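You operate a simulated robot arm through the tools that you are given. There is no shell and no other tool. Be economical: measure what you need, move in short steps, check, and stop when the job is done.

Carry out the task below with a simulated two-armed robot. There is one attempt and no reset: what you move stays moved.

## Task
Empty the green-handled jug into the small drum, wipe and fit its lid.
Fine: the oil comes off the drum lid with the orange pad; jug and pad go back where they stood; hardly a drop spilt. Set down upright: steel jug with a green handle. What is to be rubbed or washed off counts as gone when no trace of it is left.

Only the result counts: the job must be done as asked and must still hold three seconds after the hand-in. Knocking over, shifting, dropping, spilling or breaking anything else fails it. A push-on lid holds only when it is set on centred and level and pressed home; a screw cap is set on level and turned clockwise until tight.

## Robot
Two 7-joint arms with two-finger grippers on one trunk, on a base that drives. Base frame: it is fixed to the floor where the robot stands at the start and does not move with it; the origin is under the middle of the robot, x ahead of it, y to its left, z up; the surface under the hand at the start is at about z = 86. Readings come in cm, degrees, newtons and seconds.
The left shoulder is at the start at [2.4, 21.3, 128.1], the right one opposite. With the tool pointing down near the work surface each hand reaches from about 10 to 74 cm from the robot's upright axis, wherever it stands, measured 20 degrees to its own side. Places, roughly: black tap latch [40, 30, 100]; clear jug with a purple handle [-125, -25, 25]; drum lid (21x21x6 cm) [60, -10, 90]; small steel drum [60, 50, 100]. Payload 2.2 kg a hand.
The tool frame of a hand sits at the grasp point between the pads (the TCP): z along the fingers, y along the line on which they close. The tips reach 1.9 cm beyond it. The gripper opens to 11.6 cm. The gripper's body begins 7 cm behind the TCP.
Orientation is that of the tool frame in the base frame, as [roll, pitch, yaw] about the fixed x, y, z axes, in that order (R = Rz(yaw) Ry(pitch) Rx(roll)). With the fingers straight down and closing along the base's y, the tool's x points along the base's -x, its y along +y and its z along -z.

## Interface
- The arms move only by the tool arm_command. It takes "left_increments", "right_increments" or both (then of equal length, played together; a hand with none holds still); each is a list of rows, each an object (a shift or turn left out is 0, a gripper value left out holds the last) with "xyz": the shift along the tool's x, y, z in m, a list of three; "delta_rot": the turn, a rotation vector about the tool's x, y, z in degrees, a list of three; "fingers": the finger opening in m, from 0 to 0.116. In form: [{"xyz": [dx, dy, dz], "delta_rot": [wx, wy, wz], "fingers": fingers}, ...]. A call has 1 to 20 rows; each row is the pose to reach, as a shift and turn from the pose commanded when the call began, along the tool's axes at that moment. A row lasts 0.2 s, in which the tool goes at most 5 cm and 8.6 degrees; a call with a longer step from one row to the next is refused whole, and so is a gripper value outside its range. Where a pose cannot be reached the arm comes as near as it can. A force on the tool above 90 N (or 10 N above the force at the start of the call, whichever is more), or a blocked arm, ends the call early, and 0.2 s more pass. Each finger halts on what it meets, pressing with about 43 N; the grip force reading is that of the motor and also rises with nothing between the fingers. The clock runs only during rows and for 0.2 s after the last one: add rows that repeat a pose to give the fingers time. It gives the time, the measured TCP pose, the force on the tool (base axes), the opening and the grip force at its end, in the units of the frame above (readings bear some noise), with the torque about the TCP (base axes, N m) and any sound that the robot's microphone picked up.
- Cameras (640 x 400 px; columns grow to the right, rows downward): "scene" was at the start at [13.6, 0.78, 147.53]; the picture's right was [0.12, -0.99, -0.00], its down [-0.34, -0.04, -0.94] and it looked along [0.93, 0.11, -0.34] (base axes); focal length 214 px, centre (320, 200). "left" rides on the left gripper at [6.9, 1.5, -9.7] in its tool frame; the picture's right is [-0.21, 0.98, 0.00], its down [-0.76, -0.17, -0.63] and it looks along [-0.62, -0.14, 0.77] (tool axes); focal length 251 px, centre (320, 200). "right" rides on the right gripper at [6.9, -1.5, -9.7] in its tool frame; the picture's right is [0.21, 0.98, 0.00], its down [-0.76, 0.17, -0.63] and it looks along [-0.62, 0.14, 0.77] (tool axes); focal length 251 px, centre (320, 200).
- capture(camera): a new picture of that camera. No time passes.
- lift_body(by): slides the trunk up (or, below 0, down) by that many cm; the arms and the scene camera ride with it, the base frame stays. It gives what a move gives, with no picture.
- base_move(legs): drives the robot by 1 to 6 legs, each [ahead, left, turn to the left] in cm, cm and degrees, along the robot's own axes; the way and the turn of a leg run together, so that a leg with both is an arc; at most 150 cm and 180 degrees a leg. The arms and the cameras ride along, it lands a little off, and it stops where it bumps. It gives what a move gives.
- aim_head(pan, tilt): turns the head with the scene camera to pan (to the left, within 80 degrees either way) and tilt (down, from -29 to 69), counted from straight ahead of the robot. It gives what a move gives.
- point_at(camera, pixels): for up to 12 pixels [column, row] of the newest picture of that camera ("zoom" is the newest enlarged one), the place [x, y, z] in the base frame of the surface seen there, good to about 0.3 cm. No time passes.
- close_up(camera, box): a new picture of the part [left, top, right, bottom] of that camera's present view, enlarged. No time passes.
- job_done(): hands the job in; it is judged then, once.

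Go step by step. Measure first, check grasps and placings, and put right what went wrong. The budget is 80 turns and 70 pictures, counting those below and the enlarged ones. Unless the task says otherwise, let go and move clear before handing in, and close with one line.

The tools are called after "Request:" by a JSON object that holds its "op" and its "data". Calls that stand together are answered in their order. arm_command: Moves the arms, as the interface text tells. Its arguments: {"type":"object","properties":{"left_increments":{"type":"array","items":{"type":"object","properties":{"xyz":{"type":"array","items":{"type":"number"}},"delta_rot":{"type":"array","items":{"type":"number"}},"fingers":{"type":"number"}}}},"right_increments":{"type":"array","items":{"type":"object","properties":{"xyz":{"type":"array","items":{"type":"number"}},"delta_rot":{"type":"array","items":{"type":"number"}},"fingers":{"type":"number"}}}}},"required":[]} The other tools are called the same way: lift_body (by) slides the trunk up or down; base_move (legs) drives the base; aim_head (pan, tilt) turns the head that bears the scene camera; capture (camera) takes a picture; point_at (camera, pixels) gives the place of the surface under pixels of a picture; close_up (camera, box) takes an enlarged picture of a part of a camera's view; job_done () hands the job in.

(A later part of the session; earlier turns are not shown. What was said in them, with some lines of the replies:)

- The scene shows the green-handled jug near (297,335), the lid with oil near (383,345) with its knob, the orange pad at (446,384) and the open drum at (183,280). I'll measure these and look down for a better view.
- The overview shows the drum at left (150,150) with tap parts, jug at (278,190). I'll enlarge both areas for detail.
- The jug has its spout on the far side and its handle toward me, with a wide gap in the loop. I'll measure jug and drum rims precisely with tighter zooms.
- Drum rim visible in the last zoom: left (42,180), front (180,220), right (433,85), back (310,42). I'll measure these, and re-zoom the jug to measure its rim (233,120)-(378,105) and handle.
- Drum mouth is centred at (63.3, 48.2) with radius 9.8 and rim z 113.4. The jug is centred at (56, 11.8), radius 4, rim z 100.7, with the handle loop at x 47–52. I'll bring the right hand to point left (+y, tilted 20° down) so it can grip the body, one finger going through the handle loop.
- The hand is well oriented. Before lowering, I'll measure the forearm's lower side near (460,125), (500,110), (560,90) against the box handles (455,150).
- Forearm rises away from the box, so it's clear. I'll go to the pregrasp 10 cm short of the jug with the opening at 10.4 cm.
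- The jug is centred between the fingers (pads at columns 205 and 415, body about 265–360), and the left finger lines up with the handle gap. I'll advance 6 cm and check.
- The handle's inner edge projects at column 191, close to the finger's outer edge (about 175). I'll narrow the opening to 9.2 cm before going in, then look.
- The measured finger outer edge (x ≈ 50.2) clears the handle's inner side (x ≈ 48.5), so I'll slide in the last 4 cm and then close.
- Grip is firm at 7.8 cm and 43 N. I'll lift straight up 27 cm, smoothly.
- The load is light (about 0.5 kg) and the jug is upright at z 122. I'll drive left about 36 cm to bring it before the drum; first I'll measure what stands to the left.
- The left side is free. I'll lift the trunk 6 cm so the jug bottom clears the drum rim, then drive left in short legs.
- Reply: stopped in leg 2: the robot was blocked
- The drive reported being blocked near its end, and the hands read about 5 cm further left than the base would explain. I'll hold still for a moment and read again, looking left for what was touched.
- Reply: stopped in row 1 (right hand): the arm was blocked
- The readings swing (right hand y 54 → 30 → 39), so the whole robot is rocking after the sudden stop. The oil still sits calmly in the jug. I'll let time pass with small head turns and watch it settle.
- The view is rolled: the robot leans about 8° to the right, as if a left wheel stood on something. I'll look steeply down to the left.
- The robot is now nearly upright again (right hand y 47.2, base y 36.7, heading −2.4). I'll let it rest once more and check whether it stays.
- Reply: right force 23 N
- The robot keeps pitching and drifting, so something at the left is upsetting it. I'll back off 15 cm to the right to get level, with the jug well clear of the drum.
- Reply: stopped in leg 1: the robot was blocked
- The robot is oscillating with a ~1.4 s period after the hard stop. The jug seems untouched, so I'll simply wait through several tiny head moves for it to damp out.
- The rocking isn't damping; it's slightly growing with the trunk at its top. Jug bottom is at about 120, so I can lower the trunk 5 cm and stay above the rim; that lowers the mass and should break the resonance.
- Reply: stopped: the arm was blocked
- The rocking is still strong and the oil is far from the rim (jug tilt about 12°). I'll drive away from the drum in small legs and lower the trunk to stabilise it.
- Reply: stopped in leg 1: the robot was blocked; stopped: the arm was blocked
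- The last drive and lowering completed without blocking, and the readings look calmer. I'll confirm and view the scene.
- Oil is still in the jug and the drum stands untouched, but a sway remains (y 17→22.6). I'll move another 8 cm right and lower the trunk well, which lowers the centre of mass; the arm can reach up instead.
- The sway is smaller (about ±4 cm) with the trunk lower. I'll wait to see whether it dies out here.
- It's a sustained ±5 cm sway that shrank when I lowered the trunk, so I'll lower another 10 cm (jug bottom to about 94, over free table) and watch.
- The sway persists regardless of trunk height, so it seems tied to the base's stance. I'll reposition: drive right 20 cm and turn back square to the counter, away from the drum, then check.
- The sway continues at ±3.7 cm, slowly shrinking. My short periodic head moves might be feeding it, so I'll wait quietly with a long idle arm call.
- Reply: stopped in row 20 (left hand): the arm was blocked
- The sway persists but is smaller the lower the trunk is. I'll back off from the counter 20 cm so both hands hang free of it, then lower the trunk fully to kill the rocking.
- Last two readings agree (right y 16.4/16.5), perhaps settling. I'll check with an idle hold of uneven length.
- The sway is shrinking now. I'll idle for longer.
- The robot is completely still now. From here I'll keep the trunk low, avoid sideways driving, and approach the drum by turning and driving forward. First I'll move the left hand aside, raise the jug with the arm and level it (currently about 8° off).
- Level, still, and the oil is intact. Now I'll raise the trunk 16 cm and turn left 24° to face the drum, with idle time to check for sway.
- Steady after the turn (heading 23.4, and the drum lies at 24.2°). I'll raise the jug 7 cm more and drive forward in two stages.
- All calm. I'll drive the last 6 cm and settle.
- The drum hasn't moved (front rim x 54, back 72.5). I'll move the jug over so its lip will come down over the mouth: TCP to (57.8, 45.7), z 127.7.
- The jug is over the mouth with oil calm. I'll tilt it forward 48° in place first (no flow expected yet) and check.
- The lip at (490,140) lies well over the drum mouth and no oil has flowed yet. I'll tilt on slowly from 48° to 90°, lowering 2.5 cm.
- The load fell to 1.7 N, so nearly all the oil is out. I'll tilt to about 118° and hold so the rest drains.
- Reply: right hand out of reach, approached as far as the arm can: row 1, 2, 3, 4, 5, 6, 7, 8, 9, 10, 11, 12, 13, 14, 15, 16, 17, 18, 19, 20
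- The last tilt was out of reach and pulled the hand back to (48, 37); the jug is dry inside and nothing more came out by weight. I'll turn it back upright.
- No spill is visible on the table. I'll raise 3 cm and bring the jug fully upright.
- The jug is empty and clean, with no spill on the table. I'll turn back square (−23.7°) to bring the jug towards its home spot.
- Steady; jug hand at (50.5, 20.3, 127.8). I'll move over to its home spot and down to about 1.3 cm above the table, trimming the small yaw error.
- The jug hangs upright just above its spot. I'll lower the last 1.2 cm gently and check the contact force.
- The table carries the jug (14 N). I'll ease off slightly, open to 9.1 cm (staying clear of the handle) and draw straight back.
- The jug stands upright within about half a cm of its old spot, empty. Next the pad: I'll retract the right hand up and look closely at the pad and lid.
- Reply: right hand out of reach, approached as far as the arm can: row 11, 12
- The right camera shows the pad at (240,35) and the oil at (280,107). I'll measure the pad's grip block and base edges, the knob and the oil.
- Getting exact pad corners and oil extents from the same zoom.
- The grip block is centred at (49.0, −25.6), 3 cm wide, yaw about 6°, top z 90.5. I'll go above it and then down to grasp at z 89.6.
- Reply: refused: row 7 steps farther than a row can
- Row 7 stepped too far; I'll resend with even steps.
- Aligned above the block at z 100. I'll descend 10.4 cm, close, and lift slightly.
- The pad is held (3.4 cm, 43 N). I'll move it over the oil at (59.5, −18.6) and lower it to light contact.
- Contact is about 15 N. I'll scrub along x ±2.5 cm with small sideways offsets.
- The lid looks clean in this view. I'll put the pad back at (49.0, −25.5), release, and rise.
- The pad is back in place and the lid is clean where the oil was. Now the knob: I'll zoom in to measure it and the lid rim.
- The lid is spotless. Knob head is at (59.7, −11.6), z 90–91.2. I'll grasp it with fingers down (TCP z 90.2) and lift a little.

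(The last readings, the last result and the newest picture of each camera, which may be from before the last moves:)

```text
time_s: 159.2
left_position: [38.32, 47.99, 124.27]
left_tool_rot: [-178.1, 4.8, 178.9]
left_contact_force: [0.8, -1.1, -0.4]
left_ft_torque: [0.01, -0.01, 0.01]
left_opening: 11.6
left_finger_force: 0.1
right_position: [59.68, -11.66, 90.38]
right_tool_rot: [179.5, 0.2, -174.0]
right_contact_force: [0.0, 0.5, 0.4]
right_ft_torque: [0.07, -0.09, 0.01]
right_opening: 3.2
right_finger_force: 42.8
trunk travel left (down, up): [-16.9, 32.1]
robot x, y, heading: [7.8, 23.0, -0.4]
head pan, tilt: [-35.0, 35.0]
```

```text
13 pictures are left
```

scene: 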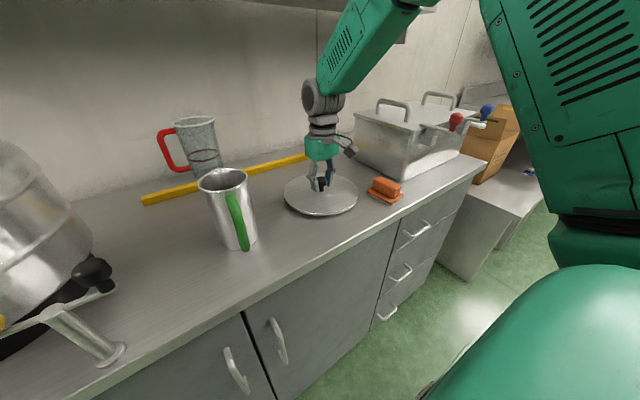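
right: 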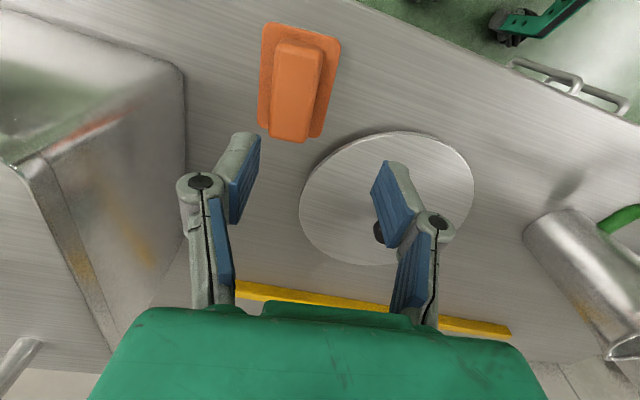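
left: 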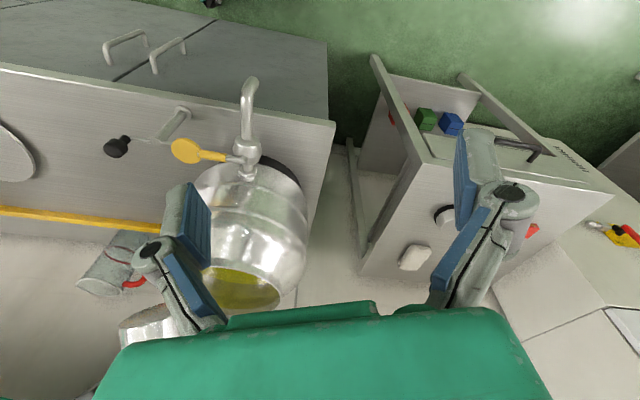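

The knob is gripped (3.2 cm wide). I'll lift straight up 31 cm and then carry it towards the robot's centre.

Request:
{"op": "arm_command", "data": {"right_increments": [{"xyz": [0, 0, -0.01]}, {"xyz": [0, 0, -0.035]}, {"xyz": [0, 0, -0.065]}, {"xyz": [0, 0, -0.095]}, {"xyz": [0, 0, -0.125]}, {"xyz": [0, 0, -0.155]}, {"xyz": [0, 0, -0.185]}, {"xyz": [0, 0, -0.215]}, {"xyz": [0, 0, -0.245]}, {"xyz": [0, 0, -0.275]}, {"xyz": [0, 0, -0.3]}, {"xyz": [0.0068, 0.042, -0.31]}, {"xyz": [0.0136, 0.0843, -0.31]}, {"xyz": [0.0204, 0.1265, -0.31]}, {"xyz": [0.0272, 0.1687, -0.31]}, {"xyz": [0.034, 0.2108, -0.31]}, {"xyz": [0.0408, 0.253, -0.31]}, {"xyz": [0.0408, 0.253, -0.31]}, {"xyz": [0.0408, 0.253, -0.31]}]}}

Request:
{"op": "capture", "data": {"camera": "right"}}

```text
time_s: 163.2
left_position: [38.3, 47.97, 124.32]
left_tool_rot: [-178.2, 4.8, 178.8]
left_contact_force: [0.4, 0.1, -0.2]
left_ft_torque: [0.02, 0.0, 0.03]
left_opening: 11.6
left_finger_force: 0.0
right_position: [52.89, 12.78, 121.71]
right_tool_rot: [179.6, 0.2, -174.1]
right_contact_force: [0.7, -1.3, -2.5]
right_ft_torque: [-0.01, 0.0, 0.02]
right_opening: 3.19
right_finger_force: 42.9
trunk travel left (down, up): [-16.9, 32.1]
robot x, y, heading: [7.66, 22.57, -0.6]
head pan, tilt: [-35.0, 35.0]
```

```text
12 pictures are left
```

right: 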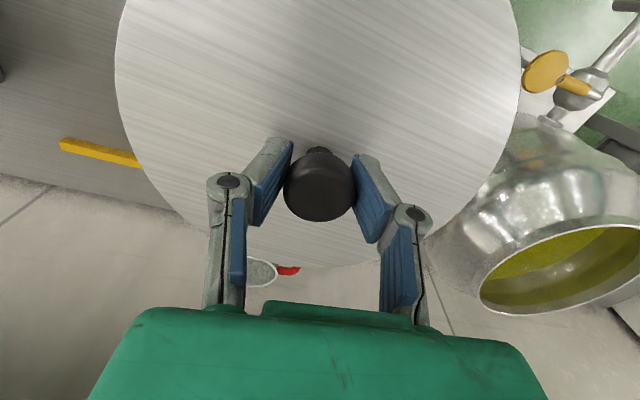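

The lid hangs level and centred in the grip. I'll raise 4 cm more and turn left 24° towards the drum.

Request:
{"op": "arm_command", "data": {"right_increments": [{"xyz": [0, 0, -0.02]}, {"xyz": [0, 0, -0.04]}, {"xyz": [0, 0, -0.04]}]}}

Request:
{"op": "base_move", "data": {"legs": [[0, 0, 12], [0, 0, 12]]}}

Request:
{"op": "arm_command", "data": {"left_increments": [{}, {}, {}, {}, {}, {}]}}

Request:
{"op": "aim_head", "data": {"pan": 5, "tilt": 30}}

Request:
{"op": "capture", "data": {"camera": "scene"}}

```text
time_s: 164.1
left_position: [38.29, 48.08, 124.33]
left_tool_rot: [-178.1, 4.9, 178.8]
left_contact_force: [0.2, -0.2, 0.9]
left_ft_torque: [0.01, 0.01, -0.02]
left_opening: 11.59
left_finger_force: 0.1
right_position: [52.84, 12.91, 125.66]
right_tool_rot: [179.6, 0.2, -174.1]
right_contact_force: [0.6, -0.3, -3.8]
right_ft_torque: [0.02, 0.01, -0.01]
right_opening: 3.19
right_finger_force: 43.3
trunk travel left (down, up): [-16.9, 32.1]
robot x, y, heading: [7.58, 22.58, -0.3]
head pan, tilt: [-35.0, 35.0]
```

```text
time_s: 166.0
left_position: [25.83, 57.23, 124.45]
left_tool_rot: [-178.6, 4.8, -157.3]
left_contact_force: [0.5, 0.0, 0.3]
left_ft_torque: [0.04, 0.02, -0.03]
left_opening: 11.6
left_finger_force: 0.0
right_position: [53.58, 30.96, 125.74]
right_tool_rot: [179.2, 0.2, -150.2]
right_contact_force: [-0.6, -0.2, -2.6]
right_ft_torque: [0.05, 0.02, -0.02]
right_opening: 3.21
right_finger_force: 42.6
trunk travel left (down, up): [-16.9, 32.1]
robot x, y, heading: [7.38, 22.71, 23.7]
head pan, tilt: [-35.0, 35.0]
```

```text
time_s: 167.4
left_position: [25.23, 58.12, 124.31]
left_tool_rot: [-178.0, 4.8, -157.2]
left_contact_force: [-0.8, 0.2, 0.1]
left_ft_torque: [0.0, 0.03, -0.04]
left_opening: 11.61
left_finger_force: 0.1
right_position: [52.86, 31.78, 125.81]
right_tool_rot: [179.6, 0.3, -150.2]
right_contact_force: [0.3, 0.0, -3.3]
right_ft_torque: [-0.02, 0.02, -0.04]
right_opening: 3.19
right_finger_force: 42.8
trunk travel left (down, up): [-16.9, 32.1]
robot x, y, heading: [8.08, 22.63, 23.6]
head pan, tilt: [-35.0, 35.0]
```

```text
time_s: 168.4
left_position: [25.53, 57.62, 124.47]
left_tool_rot: [-178.4, 4.9, -157.4]
left_contact_force: [-0.5, 0.2, -0.2]
left_ft_torque: [0.01, -0.02, 0.0]
left_opening: 11.59
left_finger_force: 0.2
right_position: [53.23, 31.24, 125.84]
right_tool_rot: [179.3, 0.3, -150.2]
right_contact_force: [-0.7, 0.1, -3.6]
right_ft_torque: [0.01, -0.01, 0.02]
right_opening: 3.2
right_finger_force: 43.1
trunk travel left (down, up): [-16.9, 32.1]
robot x, y, heading: [7.85, 22.33, 23.4]
head pan, tilt: [5.0, 30.0]
```

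```text
11 pictures are left
```

scene: 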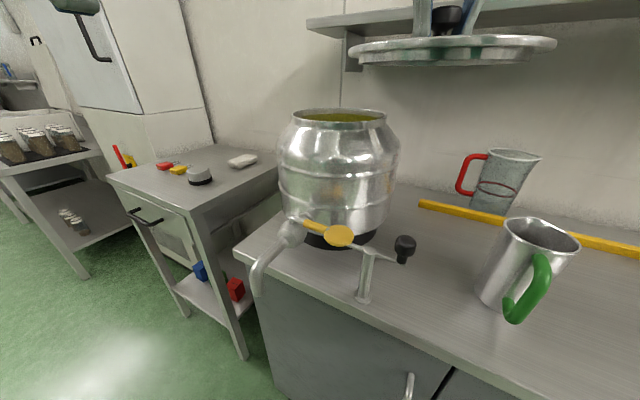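

The lid is level and calm. Before setting it, I'll re-measure the drum rim with a zoom.

Request:
{"op": "close_up", "data": {"camera": "scene", "box": [280, 95, 400, 170]}}

Request:
{"op": "point_at", "data": {"camera": "zoom", "pixels": [[65, 112], [100, 132], [180, 148], [280, 152], [380, 148], [460, 135], [540, 112], [556, 98], [480, 82], [320, 72]]}}

```text
5.33 times, centred on (340, 132) of scene
```

zoom: 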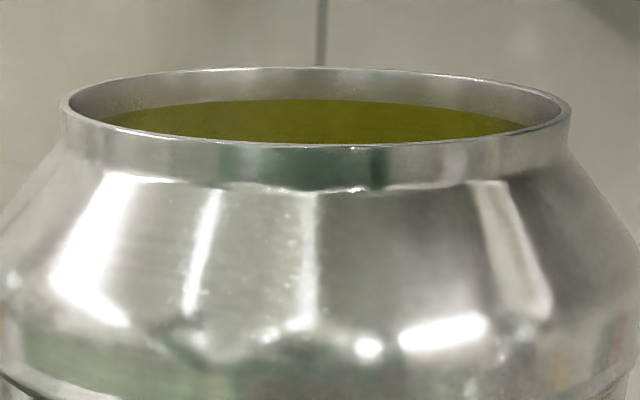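

```text
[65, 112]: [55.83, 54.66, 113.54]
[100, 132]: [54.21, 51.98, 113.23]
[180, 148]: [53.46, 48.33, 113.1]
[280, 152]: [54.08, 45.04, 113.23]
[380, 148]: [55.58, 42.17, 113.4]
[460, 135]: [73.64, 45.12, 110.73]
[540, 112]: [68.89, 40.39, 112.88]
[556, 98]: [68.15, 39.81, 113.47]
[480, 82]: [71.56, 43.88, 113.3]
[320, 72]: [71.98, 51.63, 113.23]
```

Rim centre refined to (63.1, 48.2), z 113.3. I'll carry the lid over it at height and lower to z 121.5 to check alignment.

Request:
{"op": "arm_command", "data": {"right_increments": [{"xyz": [-0.0285, 0.0158, 0]}, {"xyz": [-0.0569, 0.0316, 0]}, {"xyz": [-0.0854, 0.0474, 0]}, {"xyz": [-0.1138, 0.0632, 0]}, {"xyz": [-0.1423, 0.079, 0]}, {"xyz": [-0.1707, 0.0948, 0]}, {"xyz": [-0.1707, 0.0948, 0]}, {"xyz": [-0.1707, 0.0948, 0.02]}, {"xyz": [-0.1707, 0.0948, 0.043]}, {"xyz": [-0.1707, 0.0948, 0.043]}, {"xyz": [-0.1707, 0.0948, 0.043]}, {"xyz": [-0.1707, 0.0948, 0.043]}, {"xyz": [-0.1707, 0.0948, 0.043]}]}}

Request:
{"op": "arm_command", "data": {"left_increments": [{}, {}, {}]}}

Request:
{"op": "close_up", "data": {"camera": "scene", "box": [250, 60, 430, 172]}}

```text
time_s: 171.2
left_position: [25.54, 57.52, 124.35]
left_tool_rot: [-178.3, 4.9, -157.3]
left_contact_force: [-0.5, -0.4, -0.2]
left_ft_torque: [0.03, -0.02, 0.0]
left_opening: 11.59
left_finger_force: 0.1
right_position: [59.66, 42.32, 120.05]
right_tool_rot: [179.3, 0.3, -150.4]
right_contact_force: [-0.1, -0.8, -3.1]
right_ft_torque: [0.01, 0.01, -0.03]
right_opening: 3.14
right_finger_force: 43.1
right hand out of reach, approached as far as the arm can: row 3, 4, 5, 6, 7, 8, 9, 10, 11, 12, 13
trunk travel left (down, up): [-16.9, 32.1]
robot x, y, heading: [7.8, 22.72, 23.6]
head pan, tilt: [5.0, 30.0]
```

```text
time_s: 172.1
left_position: [25.52, 57.67, 124.34]
left_tool_rot: [-178.3, 4.9, -157.3]
left_contact_force: [-0.1, -0.4, 0.0]
left_ft_torque: [0.0, 0.01, 0.03]
left_opening: 11.58
left_finger_force: 0.0
right_position: [59.51, 42.56, 120.13]
right_tool_rot: [179.3, 0.3, -150.4]
right_contact_force: [-0.3, -0.3, -3.2]
right_ft_torque: [0.02, 0.01, 0.03]
right_opening: 3.18
right_finger_force: 43.2
trunk travel left (down, up): [-16.9, 32.1]
robot x, y, heading: [8.19, 22.38, 23.6]
head pan, tilt: [5.0, 30.0]
```

```text
3.56 times, centred on (340, 116) of scene
```

zoom: 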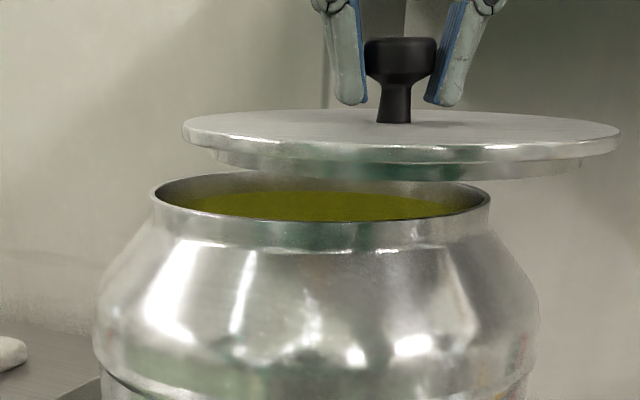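

The arm reached its limit at (59.6, 42.5), with the shoulder too low. I'll raise the trunk 14 cm (no sideways driving) and then finish the approach.

Request:
{"op": "lift_body", "data": {"by": 14}}

Request:
{"op": "arm_command", "data": {"left_increments": [{}, {}, {}, {}, {}]}}

Request:
{"op": "arm_command", "data": {"left_increments": [{}, {}]}}

```text
time_s: 173.7
left_position: [25.46, 57.75, 138.35]
left_tool_rot: [-178.3, 4.9, -157.3]
left_contact_force: [1.2, 0.2, 0.3]
left_ft_torque: [-0.03, 0.0, 0.0]
left_opening: 11.6
left_finger_force: 0.1
right_position: [59.65, 42.42, 134.17]
right_tool_rot: [179.3, 0.4, -150.4]
right_contact_force: [-0.1, -1.0, -2.8]
right_ft_torque: [-0.01, 0.04, 0.0]
right_opening: 3.14
right_finger_force: 42.9
trunk travel left (down, up): [-30.9, 18.1]
robot x, y, heading: [7.98, 22.93, 24.0]
head pan, tilt: [5.0, 30.0]
```

```text
time_s: 174.9
left_position: [25.44, 57.71, 138.37]
left_tool_rot: [-178.4, 4.8, -157.3]
left_contact_force: [-0.4, 0.0, 0.5]
left_ft_torque: [0.0, 0.02, -0.01]
left_opening: 11.63
left_finger_force: 0.0
right_position: [59.54, 42.53, 134.2]
right_tool_rot: [179.3, 0.3, -150.3]
right_contact_force: [1.1, 0.7, -3.1]
right_ft_torque: [0.01, 0.01, 0.02]
right_opening: 3.15
right_finger_force: 43.5
trunk travel left (down, up): [-30.9, 18.1]
robot x, y, heading: [7.83, 22.88, 23.6]
head pan, tilt: [5.0, 30.0]
```

```text
time_s: 175.5
left_position: [25.47, 57.71, 138.37]
left_tool_rot: [-178.3, 5.0, -157.2]
left_contact_force: [-0.2, -0.1, -0.3]
left_ft_torque: [0.01, -0.01, -0.03]
left_opening: 11.59
left_finger_force: 0.1
right_position: [59.55, 42.48, 134.19]
right_tool_rot: [179.3, 0.3, -150.3]
right_contact_force: [0.3, -0.5, -2.8]
right_ft_torque: [0.0, 0.04, -0.02]
right_opening: 3.15
right_finger_force: 42.9
trunk travel left (down, up): [-30.9, 18.1]
robot x, y, heading: [8.23, 22.23, 23.6]
head pan, tilt: [5.0, 30.0]
```

Stable at the new height. I'll centre over the rim and lower to z 119.5 (lid bottom 1.8 cm above the rim) for a check.

Request:
{"op": "arm_command", "data": {"right_increments": [{"xyz": [-0.0197, 0.0107, 0]}, {"xyz": [-0.0395, 0.0213, 0]}, {"xyz": [-0.0592, 0.032, 0]}, {"xyz": [-0.0592, 0.032, 0]}, {"xyz": [-0.0592, 0.032, 0.03]}, {"xyz": [-0.0592, 0.032, 0.06]}, {"xyz": [-0.0592, 0.032, 0.09]}, {"xyz": [-0.0592, 0.032, 0.12]}, {"xyz": [-0.0592, 0.032, 0.14]}, {"xyz": [-0.0592, 0.032, 0.147]}, {"xyz": [-0.0592, 0.032, 0.147]}, {"xyz": [-0.0592, 0.032, 0.147]}, {"xyz": [-0.0592, 0.032, 0.147]}]}}

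Request:
{"op": "capture", "data": {"camera": "scene"}}

```text
time_s: 178.3
left_position: [25.51, 57.77, 138.35]
left_tool_rot: [-178.3, 4.9, -157.3]
left_contact_force: [-0.4, -0.7, -0.5]
left_ft_torque: [-0.01, 0.01, 0.0]
left_opening: 11.58
left_finger_force: 0.0
right_position: [62.86, 48.61, 119.33]
right_tool_rot: [179.6, 0.3, -150.2]
right_contact_force: [0.5, -0.4, -2.7]
right_ft_torque: [0.0, 0.0, 0.04]
right_opening: 3.15
right_finger_force: 43.0
right hand out of reach, approached as far as the arm can: row 1, 2, 3, 4, 5, 6, 7, 8
trunk travel left (down, up): [-30.9, 18.1]
robot x, y, heading: [7.67, 22.96, 23.6]
head pan, tilt: [5.0, 30.0]
```

```text
8 pictures are left
```

scene: 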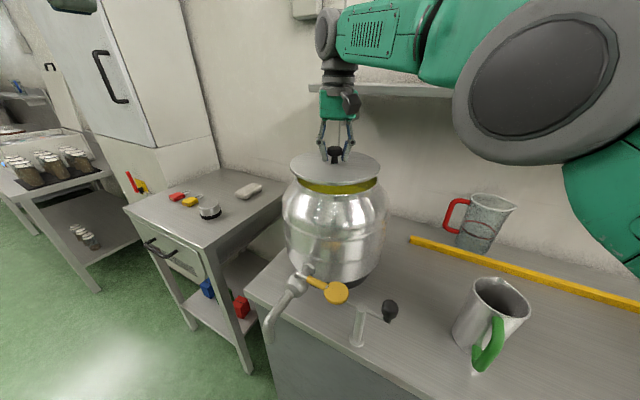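

The hand is within reach now at (62.9, 48.6, 119.3). I'll zoom to measure the lid's edge against the rim.

Request:
{"op": "close_up", "data": {"camera": "scene", "box": [270, 135, 400, 216]}}

Request:
{"op": "point_at", "data": {"camera": "zoom", "pixels": [[102, 140], [140, 180], [220, 216], [320, 228], [420, 216], [500, 175], [532, 140], [510, 115], [300, 85], [150, 108], [230, 265], [400, 265]]}}

```text
4.92 times, centred on (335, 176) of scene
```

zoom: 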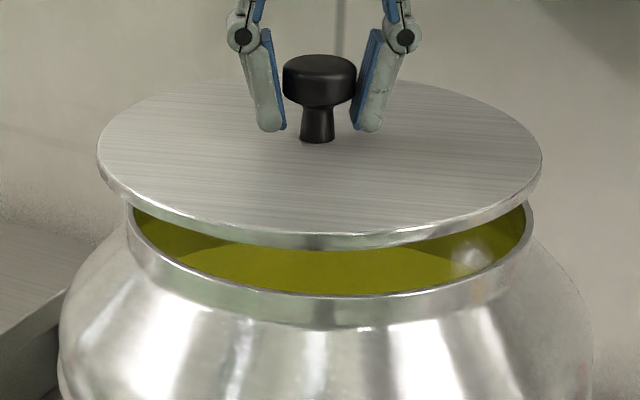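

```text
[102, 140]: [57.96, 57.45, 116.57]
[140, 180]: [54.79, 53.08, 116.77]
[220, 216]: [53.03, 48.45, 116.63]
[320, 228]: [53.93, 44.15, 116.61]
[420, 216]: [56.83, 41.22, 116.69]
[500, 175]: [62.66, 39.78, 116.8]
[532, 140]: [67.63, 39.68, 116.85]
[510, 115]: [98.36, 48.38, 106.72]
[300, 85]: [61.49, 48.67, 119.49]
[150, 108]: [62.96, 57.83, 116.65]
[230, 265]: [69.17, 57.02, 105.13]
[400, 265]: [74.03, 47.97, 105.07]
```

The lid sits about 0.5 cm too far left of the rim (centre column 319 vs 330), which agrees with the coordinates. I'll shift 0.48 cm and lower gently until it seats.

Request:
{"op": "arm_command", "data": {"right_increments": [{"xyz": [0, -0.0024, 0]}, {"xyz": [0, -0.0048, 0]}, {"xyz": [0, -0.0048, 0]}, {"xyz": [0, -0.0048, 0.005]}, {"xyz": [0, -0.0048, 0.01]}, {"xyz": [0, -0.0048, 0.014]}, {"xyz": [0, -0.0048, 0.018]}, {"xyz": [0, -0.0048, 0.02]}, {"xyz": [0, -0.0048, 0.022]}, {"xyz": [0, -0.0048, 0.024]}, {"xyz": [0, -0.0048, 0.024]}]}}

```text
time_s: 180.7
left_position: [25.46, 57.81, 138.33]
left_tool_rot: [-178.3, 4.9, -157.3]
left_contact_force: [0.1, -0.5, 0.1]
left_ft_torque: [-0.02, -0.02, -0.01]
left_opening: 11.6
left_finger_force: 0.0
right_position: [63.37, 48.07, 116.96]
right_tool_rot: [179.5, 0.4, -150.3]
right_contact_force: [0.3, 1.0, -3.1]
right_ft_torque: [0.02, -0.02, 0.04]
right_opening: 3.14
right_finger_force: 42.7
trunk travel left (down, up): [-30.9, 18.1]
robot x, y, heading: [8.04, 22.94, 23.6]
head pan, tilt: [5.0, 30.0]
```

Still free at z 117.0, with the plug already inside the rim. I'll continue down in small steps.

Request:
{"op": "arm_command", "data": {"right_increments": [{"xyz": [0, 0, 0.002]}, {"xyz": [0, 0, 0.004]}, {"xyz": [0, 0, 0.006]}, {"xyz": [0, 0, 0.008]}, {"xyz": [0, 0, 0.01]}, {"xyz": [0, 0, 0.01]}]}}

Request:
{"op": "close_up", "data": {"camera": "scene", "box": [270, 135, 400, 216]}}

```text
time_s: 182.1
left_position: [25.29, 57.73, 138.37]
left_tool_rot: [-178.2, 4.9, -157.2]
left_contact_force: [0.1, 0.1, 0.3]
left_ft_torque: [-0.01, 0.03, -0.04]
left_opening: 11.58
left_finger_force: 0.1
right_position: [63.24, 47.91, 116.19]
right_tool_rot: [179.2, 0.4, -150.5]
right_contact_force: [0.2, 5.6, 19.5]
right_ft_torque: [0.11, -0.07, 0.1]
right_opening: 2.89
right_finger_force: 43.0
trunk travel left (down, up): [-30.9, 18.1]
robot x, y, heading: [7.95, 22.61, 23.5]
head pan, tilt: [5.0, 30.0]
```

```text
4.92 times, centred on (335, 176) of scene
```

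zoom: 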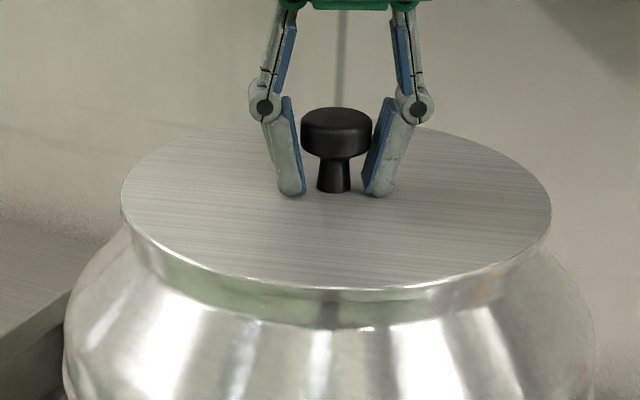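

The lid has gone down onto the rim, level and centred (19.5 N contact). I'll release, rise, close the fingers and press on the knob to push it home.

Request:
{"op": "arm_command", "data": {"right_increments": [{"fingers": 0.06}, {}, {}, {"xyz": [0, 0, -0.03]}, {"xyz": [0, 0, -0.065]}, {"xyz": [0, 0, -0.065], "fingers": 0.0}, {"xyz": [0, 0, -0.065]}, {"xyz": [0, 0, -0.065]}, {"xyz": [0, 0, -0.065]}, {"xyz": [0, 0, -0.05]}, {"xyz": [0, 0, -0.04]}, {"xyz": [0, 0, -0.034]}, {"xyz": [0, 0, -0.03]}, {"xyz": [0, 0, -0.027]}, {"xyz": [0, 0, -0.024]}, {"xyz": [0, 0, -0.021]}, {"xyz": [0, 0, -0.018]}, {"xyz": [0, 0, -0.015]}, {"xyz": [0, 0, -0.012]}, {"xyz": [0, 0, -0.012]}]}}

```text
time_s: 185.9
left_position: [25.42, 57.25, 138.35]
left_tool_rot: [-178.6, 5.0, -157.3]
left_contact_force: [0.6, 0.5, -0.4]
left_ft_torque: [0.0, 0.03, -0.03]
left_opening: 11.58
left_finger_force: 0.1
right_position: [63.42, 47.93, 119.63]
right_tool_rot: [178.5, 2.7, -150.4]
right_contact_force: [-13.1, 3.7, 23.1]
right_ft_torque: [-0.11, 0.47, -0.13]
right_opening: 0.55
right_finger_force: 28.3
right hand out of reach, approached as far as the arm can: row 5, 6, 7, 8, 9
trunk travel left (down, up): [-30.9, 18.1]
robot x, y, heading: [8.44, 22.42, 23.9]
head pan, tilt: [5.0, 30.0]
stopped in row 18 (right hand): the force on the tool passed its limit at 92 N (the readings are from after the stop); the commanded pose is now the measured one
```

The press peaked at 92 N. I'll rise clear and measure the lid's height all round.

Request:
{"op": "arm_command", "data": {"right_increments": [{"xyz": [0, 0, -0.02]}, {"xyz": [0, 0, -0.035]}, {"xyz": [0, 0, -0.035]}]}}

Request:
{"op": "close_up", "data": {"camera": "scene", "box": [270, 135, 400, 216]}}

Request:
{"op": "point_at", "data": {"camera": "zoom", "pixels": [[130, 215], [200, 260], [340, 285], [480, 255], [540, 210], [470, 160], [200, 160], [330, 120], [160, 255], [340, 310], [500, 270], [335, 250]]}}

```text
time_s: 186.7
left_position: [25.62, 57.44, 138.28]
left_tool_rot: [-178.4, 4.9, -157.3]
left_contact_force: [0.8, 0.1, -0.1]
left_ft_torque: [-0.04, 0.0, 0.02]
left_opening: 11.61
left_finger_force: 0.0
right_position: [63.54, 47.84, 122.66]
right_tool_rot: [178.9, 2.3, -150.3]
right_contact_force: [-0.3, 0.6, 0.2]
right_ft_torque: [-0.02, 0.01, 0.0]
right_opening: 0.0
right_finger_force: 28.4
trunk travel left (down, up): [-30.9, 18.1]
robot x, y, heading: [7.81, 22.68, 23.9]
head pan, tilt: [5.0, 30.0]
```

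```text
4.92 times, centred on (335, 176) of scene
```

zoom: 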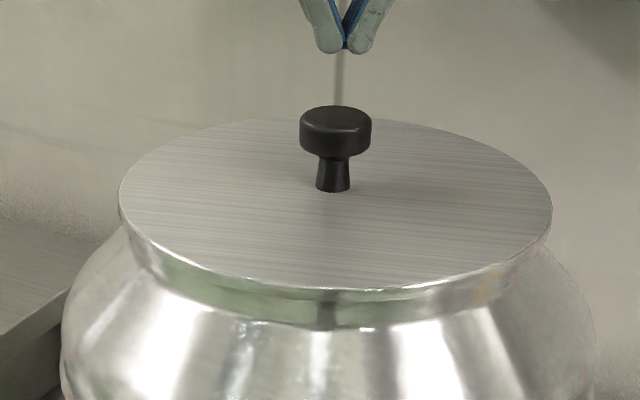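

```text
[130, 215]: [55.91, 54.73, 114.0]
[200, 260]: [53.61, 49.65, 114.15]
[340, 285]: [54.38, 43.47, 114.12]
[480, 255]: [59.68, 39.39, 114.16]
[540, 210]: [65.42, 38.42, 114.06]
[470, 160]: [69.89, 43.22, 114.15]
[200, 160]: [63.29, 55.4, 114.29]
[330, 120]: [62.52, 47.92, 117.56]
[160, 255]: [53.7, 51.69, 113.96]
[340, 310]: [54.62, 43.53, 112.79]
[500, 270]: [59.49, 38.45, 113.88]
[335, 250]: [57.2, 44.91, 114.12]
```

The lid top is level all round at z 114.1 and looks flush on the rim. For certainty I'll press once more slowly with sustained force.

Request:
{"op": "arm_command", "data": {"right_increments": [{"xyz": [0, 0, 0.02]}, {"xyz": [0, 0, 0.028]}, {"xyz": [0, 0, 0.031]}, {"xyz": [0, 0, 0.033]}, {"xyz": [0, 0, 0.035]}, {"xyz": [0, 0, 0.037]}, {"xyz": [0, 0, 0.038]}, {"xyz": [0, 0, 0.039]}, {"xyz": [0, 0, 0.039]}]}}

Request:
{"op": "arm_command", "data": {"right_increments": [{}, {"xyz": [0, 0, -0.02]}, {"xyz": [0, 0, -0.05]}, {"xyz": [0, 0, -0.09]}, {"xyz": [0.03, 0, -0.09]}, {"xyz": [0.07, 0, -0.09]}, {"xyz": [0.11, 0, -0.09]}, {"xyz": [0.15, -0.02, -0.09]}, {"xyz": [0.19, -0.04, -0.09]}]}}

Request:
{"op": "close_up", "data": {"camera": "scene", "box": [270, 135, 400, 216]}}

Request:
{"op": "point_at", "data": {"camera": "zoom", "pixels": [[130, 215], [200, 260], [340, 285], [480, 255], [540, 210], [470, 160], [200, 160], [330, 120], [335, 250]]}}

```text
time_s: 188.7
left_position: [25.35, 57.26, 138.5]
left_tool_rot: [-178.4, 4.9, -157.3]
left_contact_force: [0.2, 0.1, -0.1]
left_ft_torque: [0.01, 0.0, 0.02]
left_opening: 11.62
left_finger_force: 0.0
right_position: [63.64, 47.69, 119.52]
right_tool_rot: [178.7, 3.3, -150.5]
right_contact_force: [7.2, 3.8, 45.5]
right_ft_torque: [-0.21, 0.22, 0.01]
right_opening: 0.6
right_finger_force: 28.6
trunk travel left (down, up): [-30.9, 18.1]
robot x, y, heading: [8.2, 22.7, 23.4]
head pan, tilt: [5.0, 30.0]
```

```text
time_s: 190.7
left_position: [25.37, 56.86, 138.6]
left_tool_rot: [-178.7, 5.3, -157.3]
left_contact_force: [-1.1, -0.5, 0.6]
left_ft_torque: [0.04, -0.06, 0.01]
left_opening: 11.6
left_finger_force: 0.1
right_position: [48.68, 34.27, 126.84]
right_tool_rot: [178.7, 2.6, -150.4]
right_contact_force: [-0.9, 0.0, 0.5]
right_ft_torque: [0.02, -0.06, -0.01]
right_opening: 0.0
right_finger_force: 28.2
right hand out of reach, approached as far as the arm can: row 3, 4
trunk travel left (down, up): [-30.9, 18.1]
robot x, y, heading: [7.57, 22.62, 23.6]
head pan, tilt: [5.0, 30.0]
```

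```text
4.92 times, centred on (335, 176) of scene
```

zoom: 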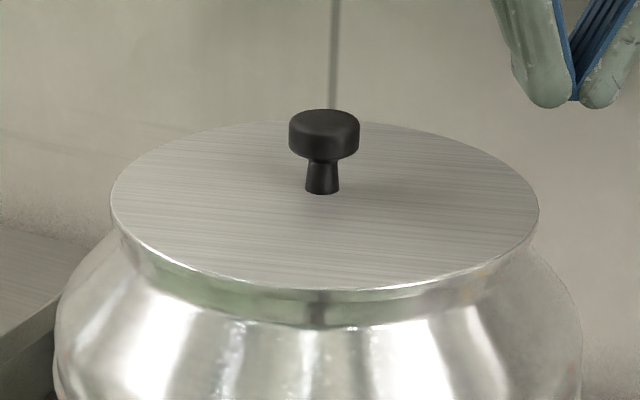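

```text
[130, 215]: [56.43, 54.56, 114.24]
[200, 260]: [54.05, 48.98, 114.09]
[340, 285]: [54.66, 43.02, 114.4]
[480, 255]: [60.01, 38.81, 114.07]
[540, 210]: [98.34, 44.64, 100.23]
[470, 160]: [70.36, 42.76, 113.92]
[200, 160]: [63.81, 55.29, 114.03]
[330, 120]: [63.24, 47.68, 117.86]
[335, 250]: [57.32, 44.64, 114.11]
```

The lid didn't go any lower (114.1, level), so it is home. One last overview of jug, pad and table.

Request:
{"op": "aim_head", "data": {"pan": -35, "tilt": 40}}

Request:
{"op": "capture", "data": {"camera": "scene"}}

```text
time_s: 191.7
left_position: [25.69, 57.13, 138.52]
left_tool_rot: [-178.5, 4.9, -157.3]
left_contact_force: [0.0, 0.0, 0.8]
left_ft_torque: [-0.01, -0.02, 0.03]
left_opening: 11.62
left_finger_force: 0.0
right_position: [49.09, 34.74, 126.9]
right_tool_rot: [178.8, 2.6, -150.6]
right_contact_force: [-0.4, 0.0, 0.2]
right_ft_torque: [0.02, -0.04, -0.02]
right_opening: 0.0
right_finger_force: 28.7
trunk travel left (down, up): [-30.9, 18.1]
robot x, y, heading: [8.23, 22.66, 23.8]
head pan, tilt: [-35.0, 40.0]
```

```text
3 pictures are left
```

scene: 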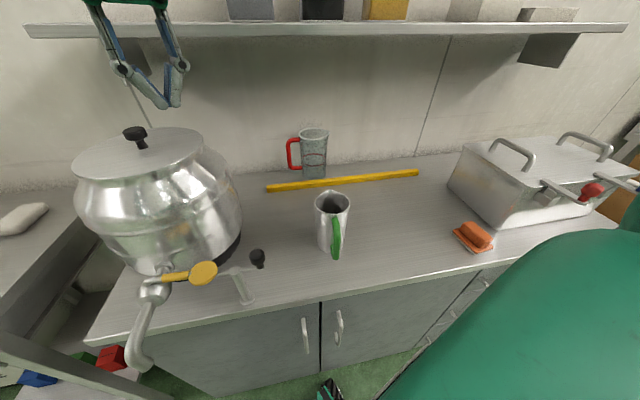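

The lid is on the drum, the jug stands upright at (332,225), the pad is back at (474,236), the table is clean and both hands are clear. I'm handing in.

Request:
{"op": "job_done", "data": {}}

```text
The job is handed in.
```

I emptied the green-handled jug into the small drum, wiped the oil off the lid with the orange pad, and pressed the lid on level. The jug and pad are back within about 1 cm of where they stood, the jug is upright, and I saw no spill.
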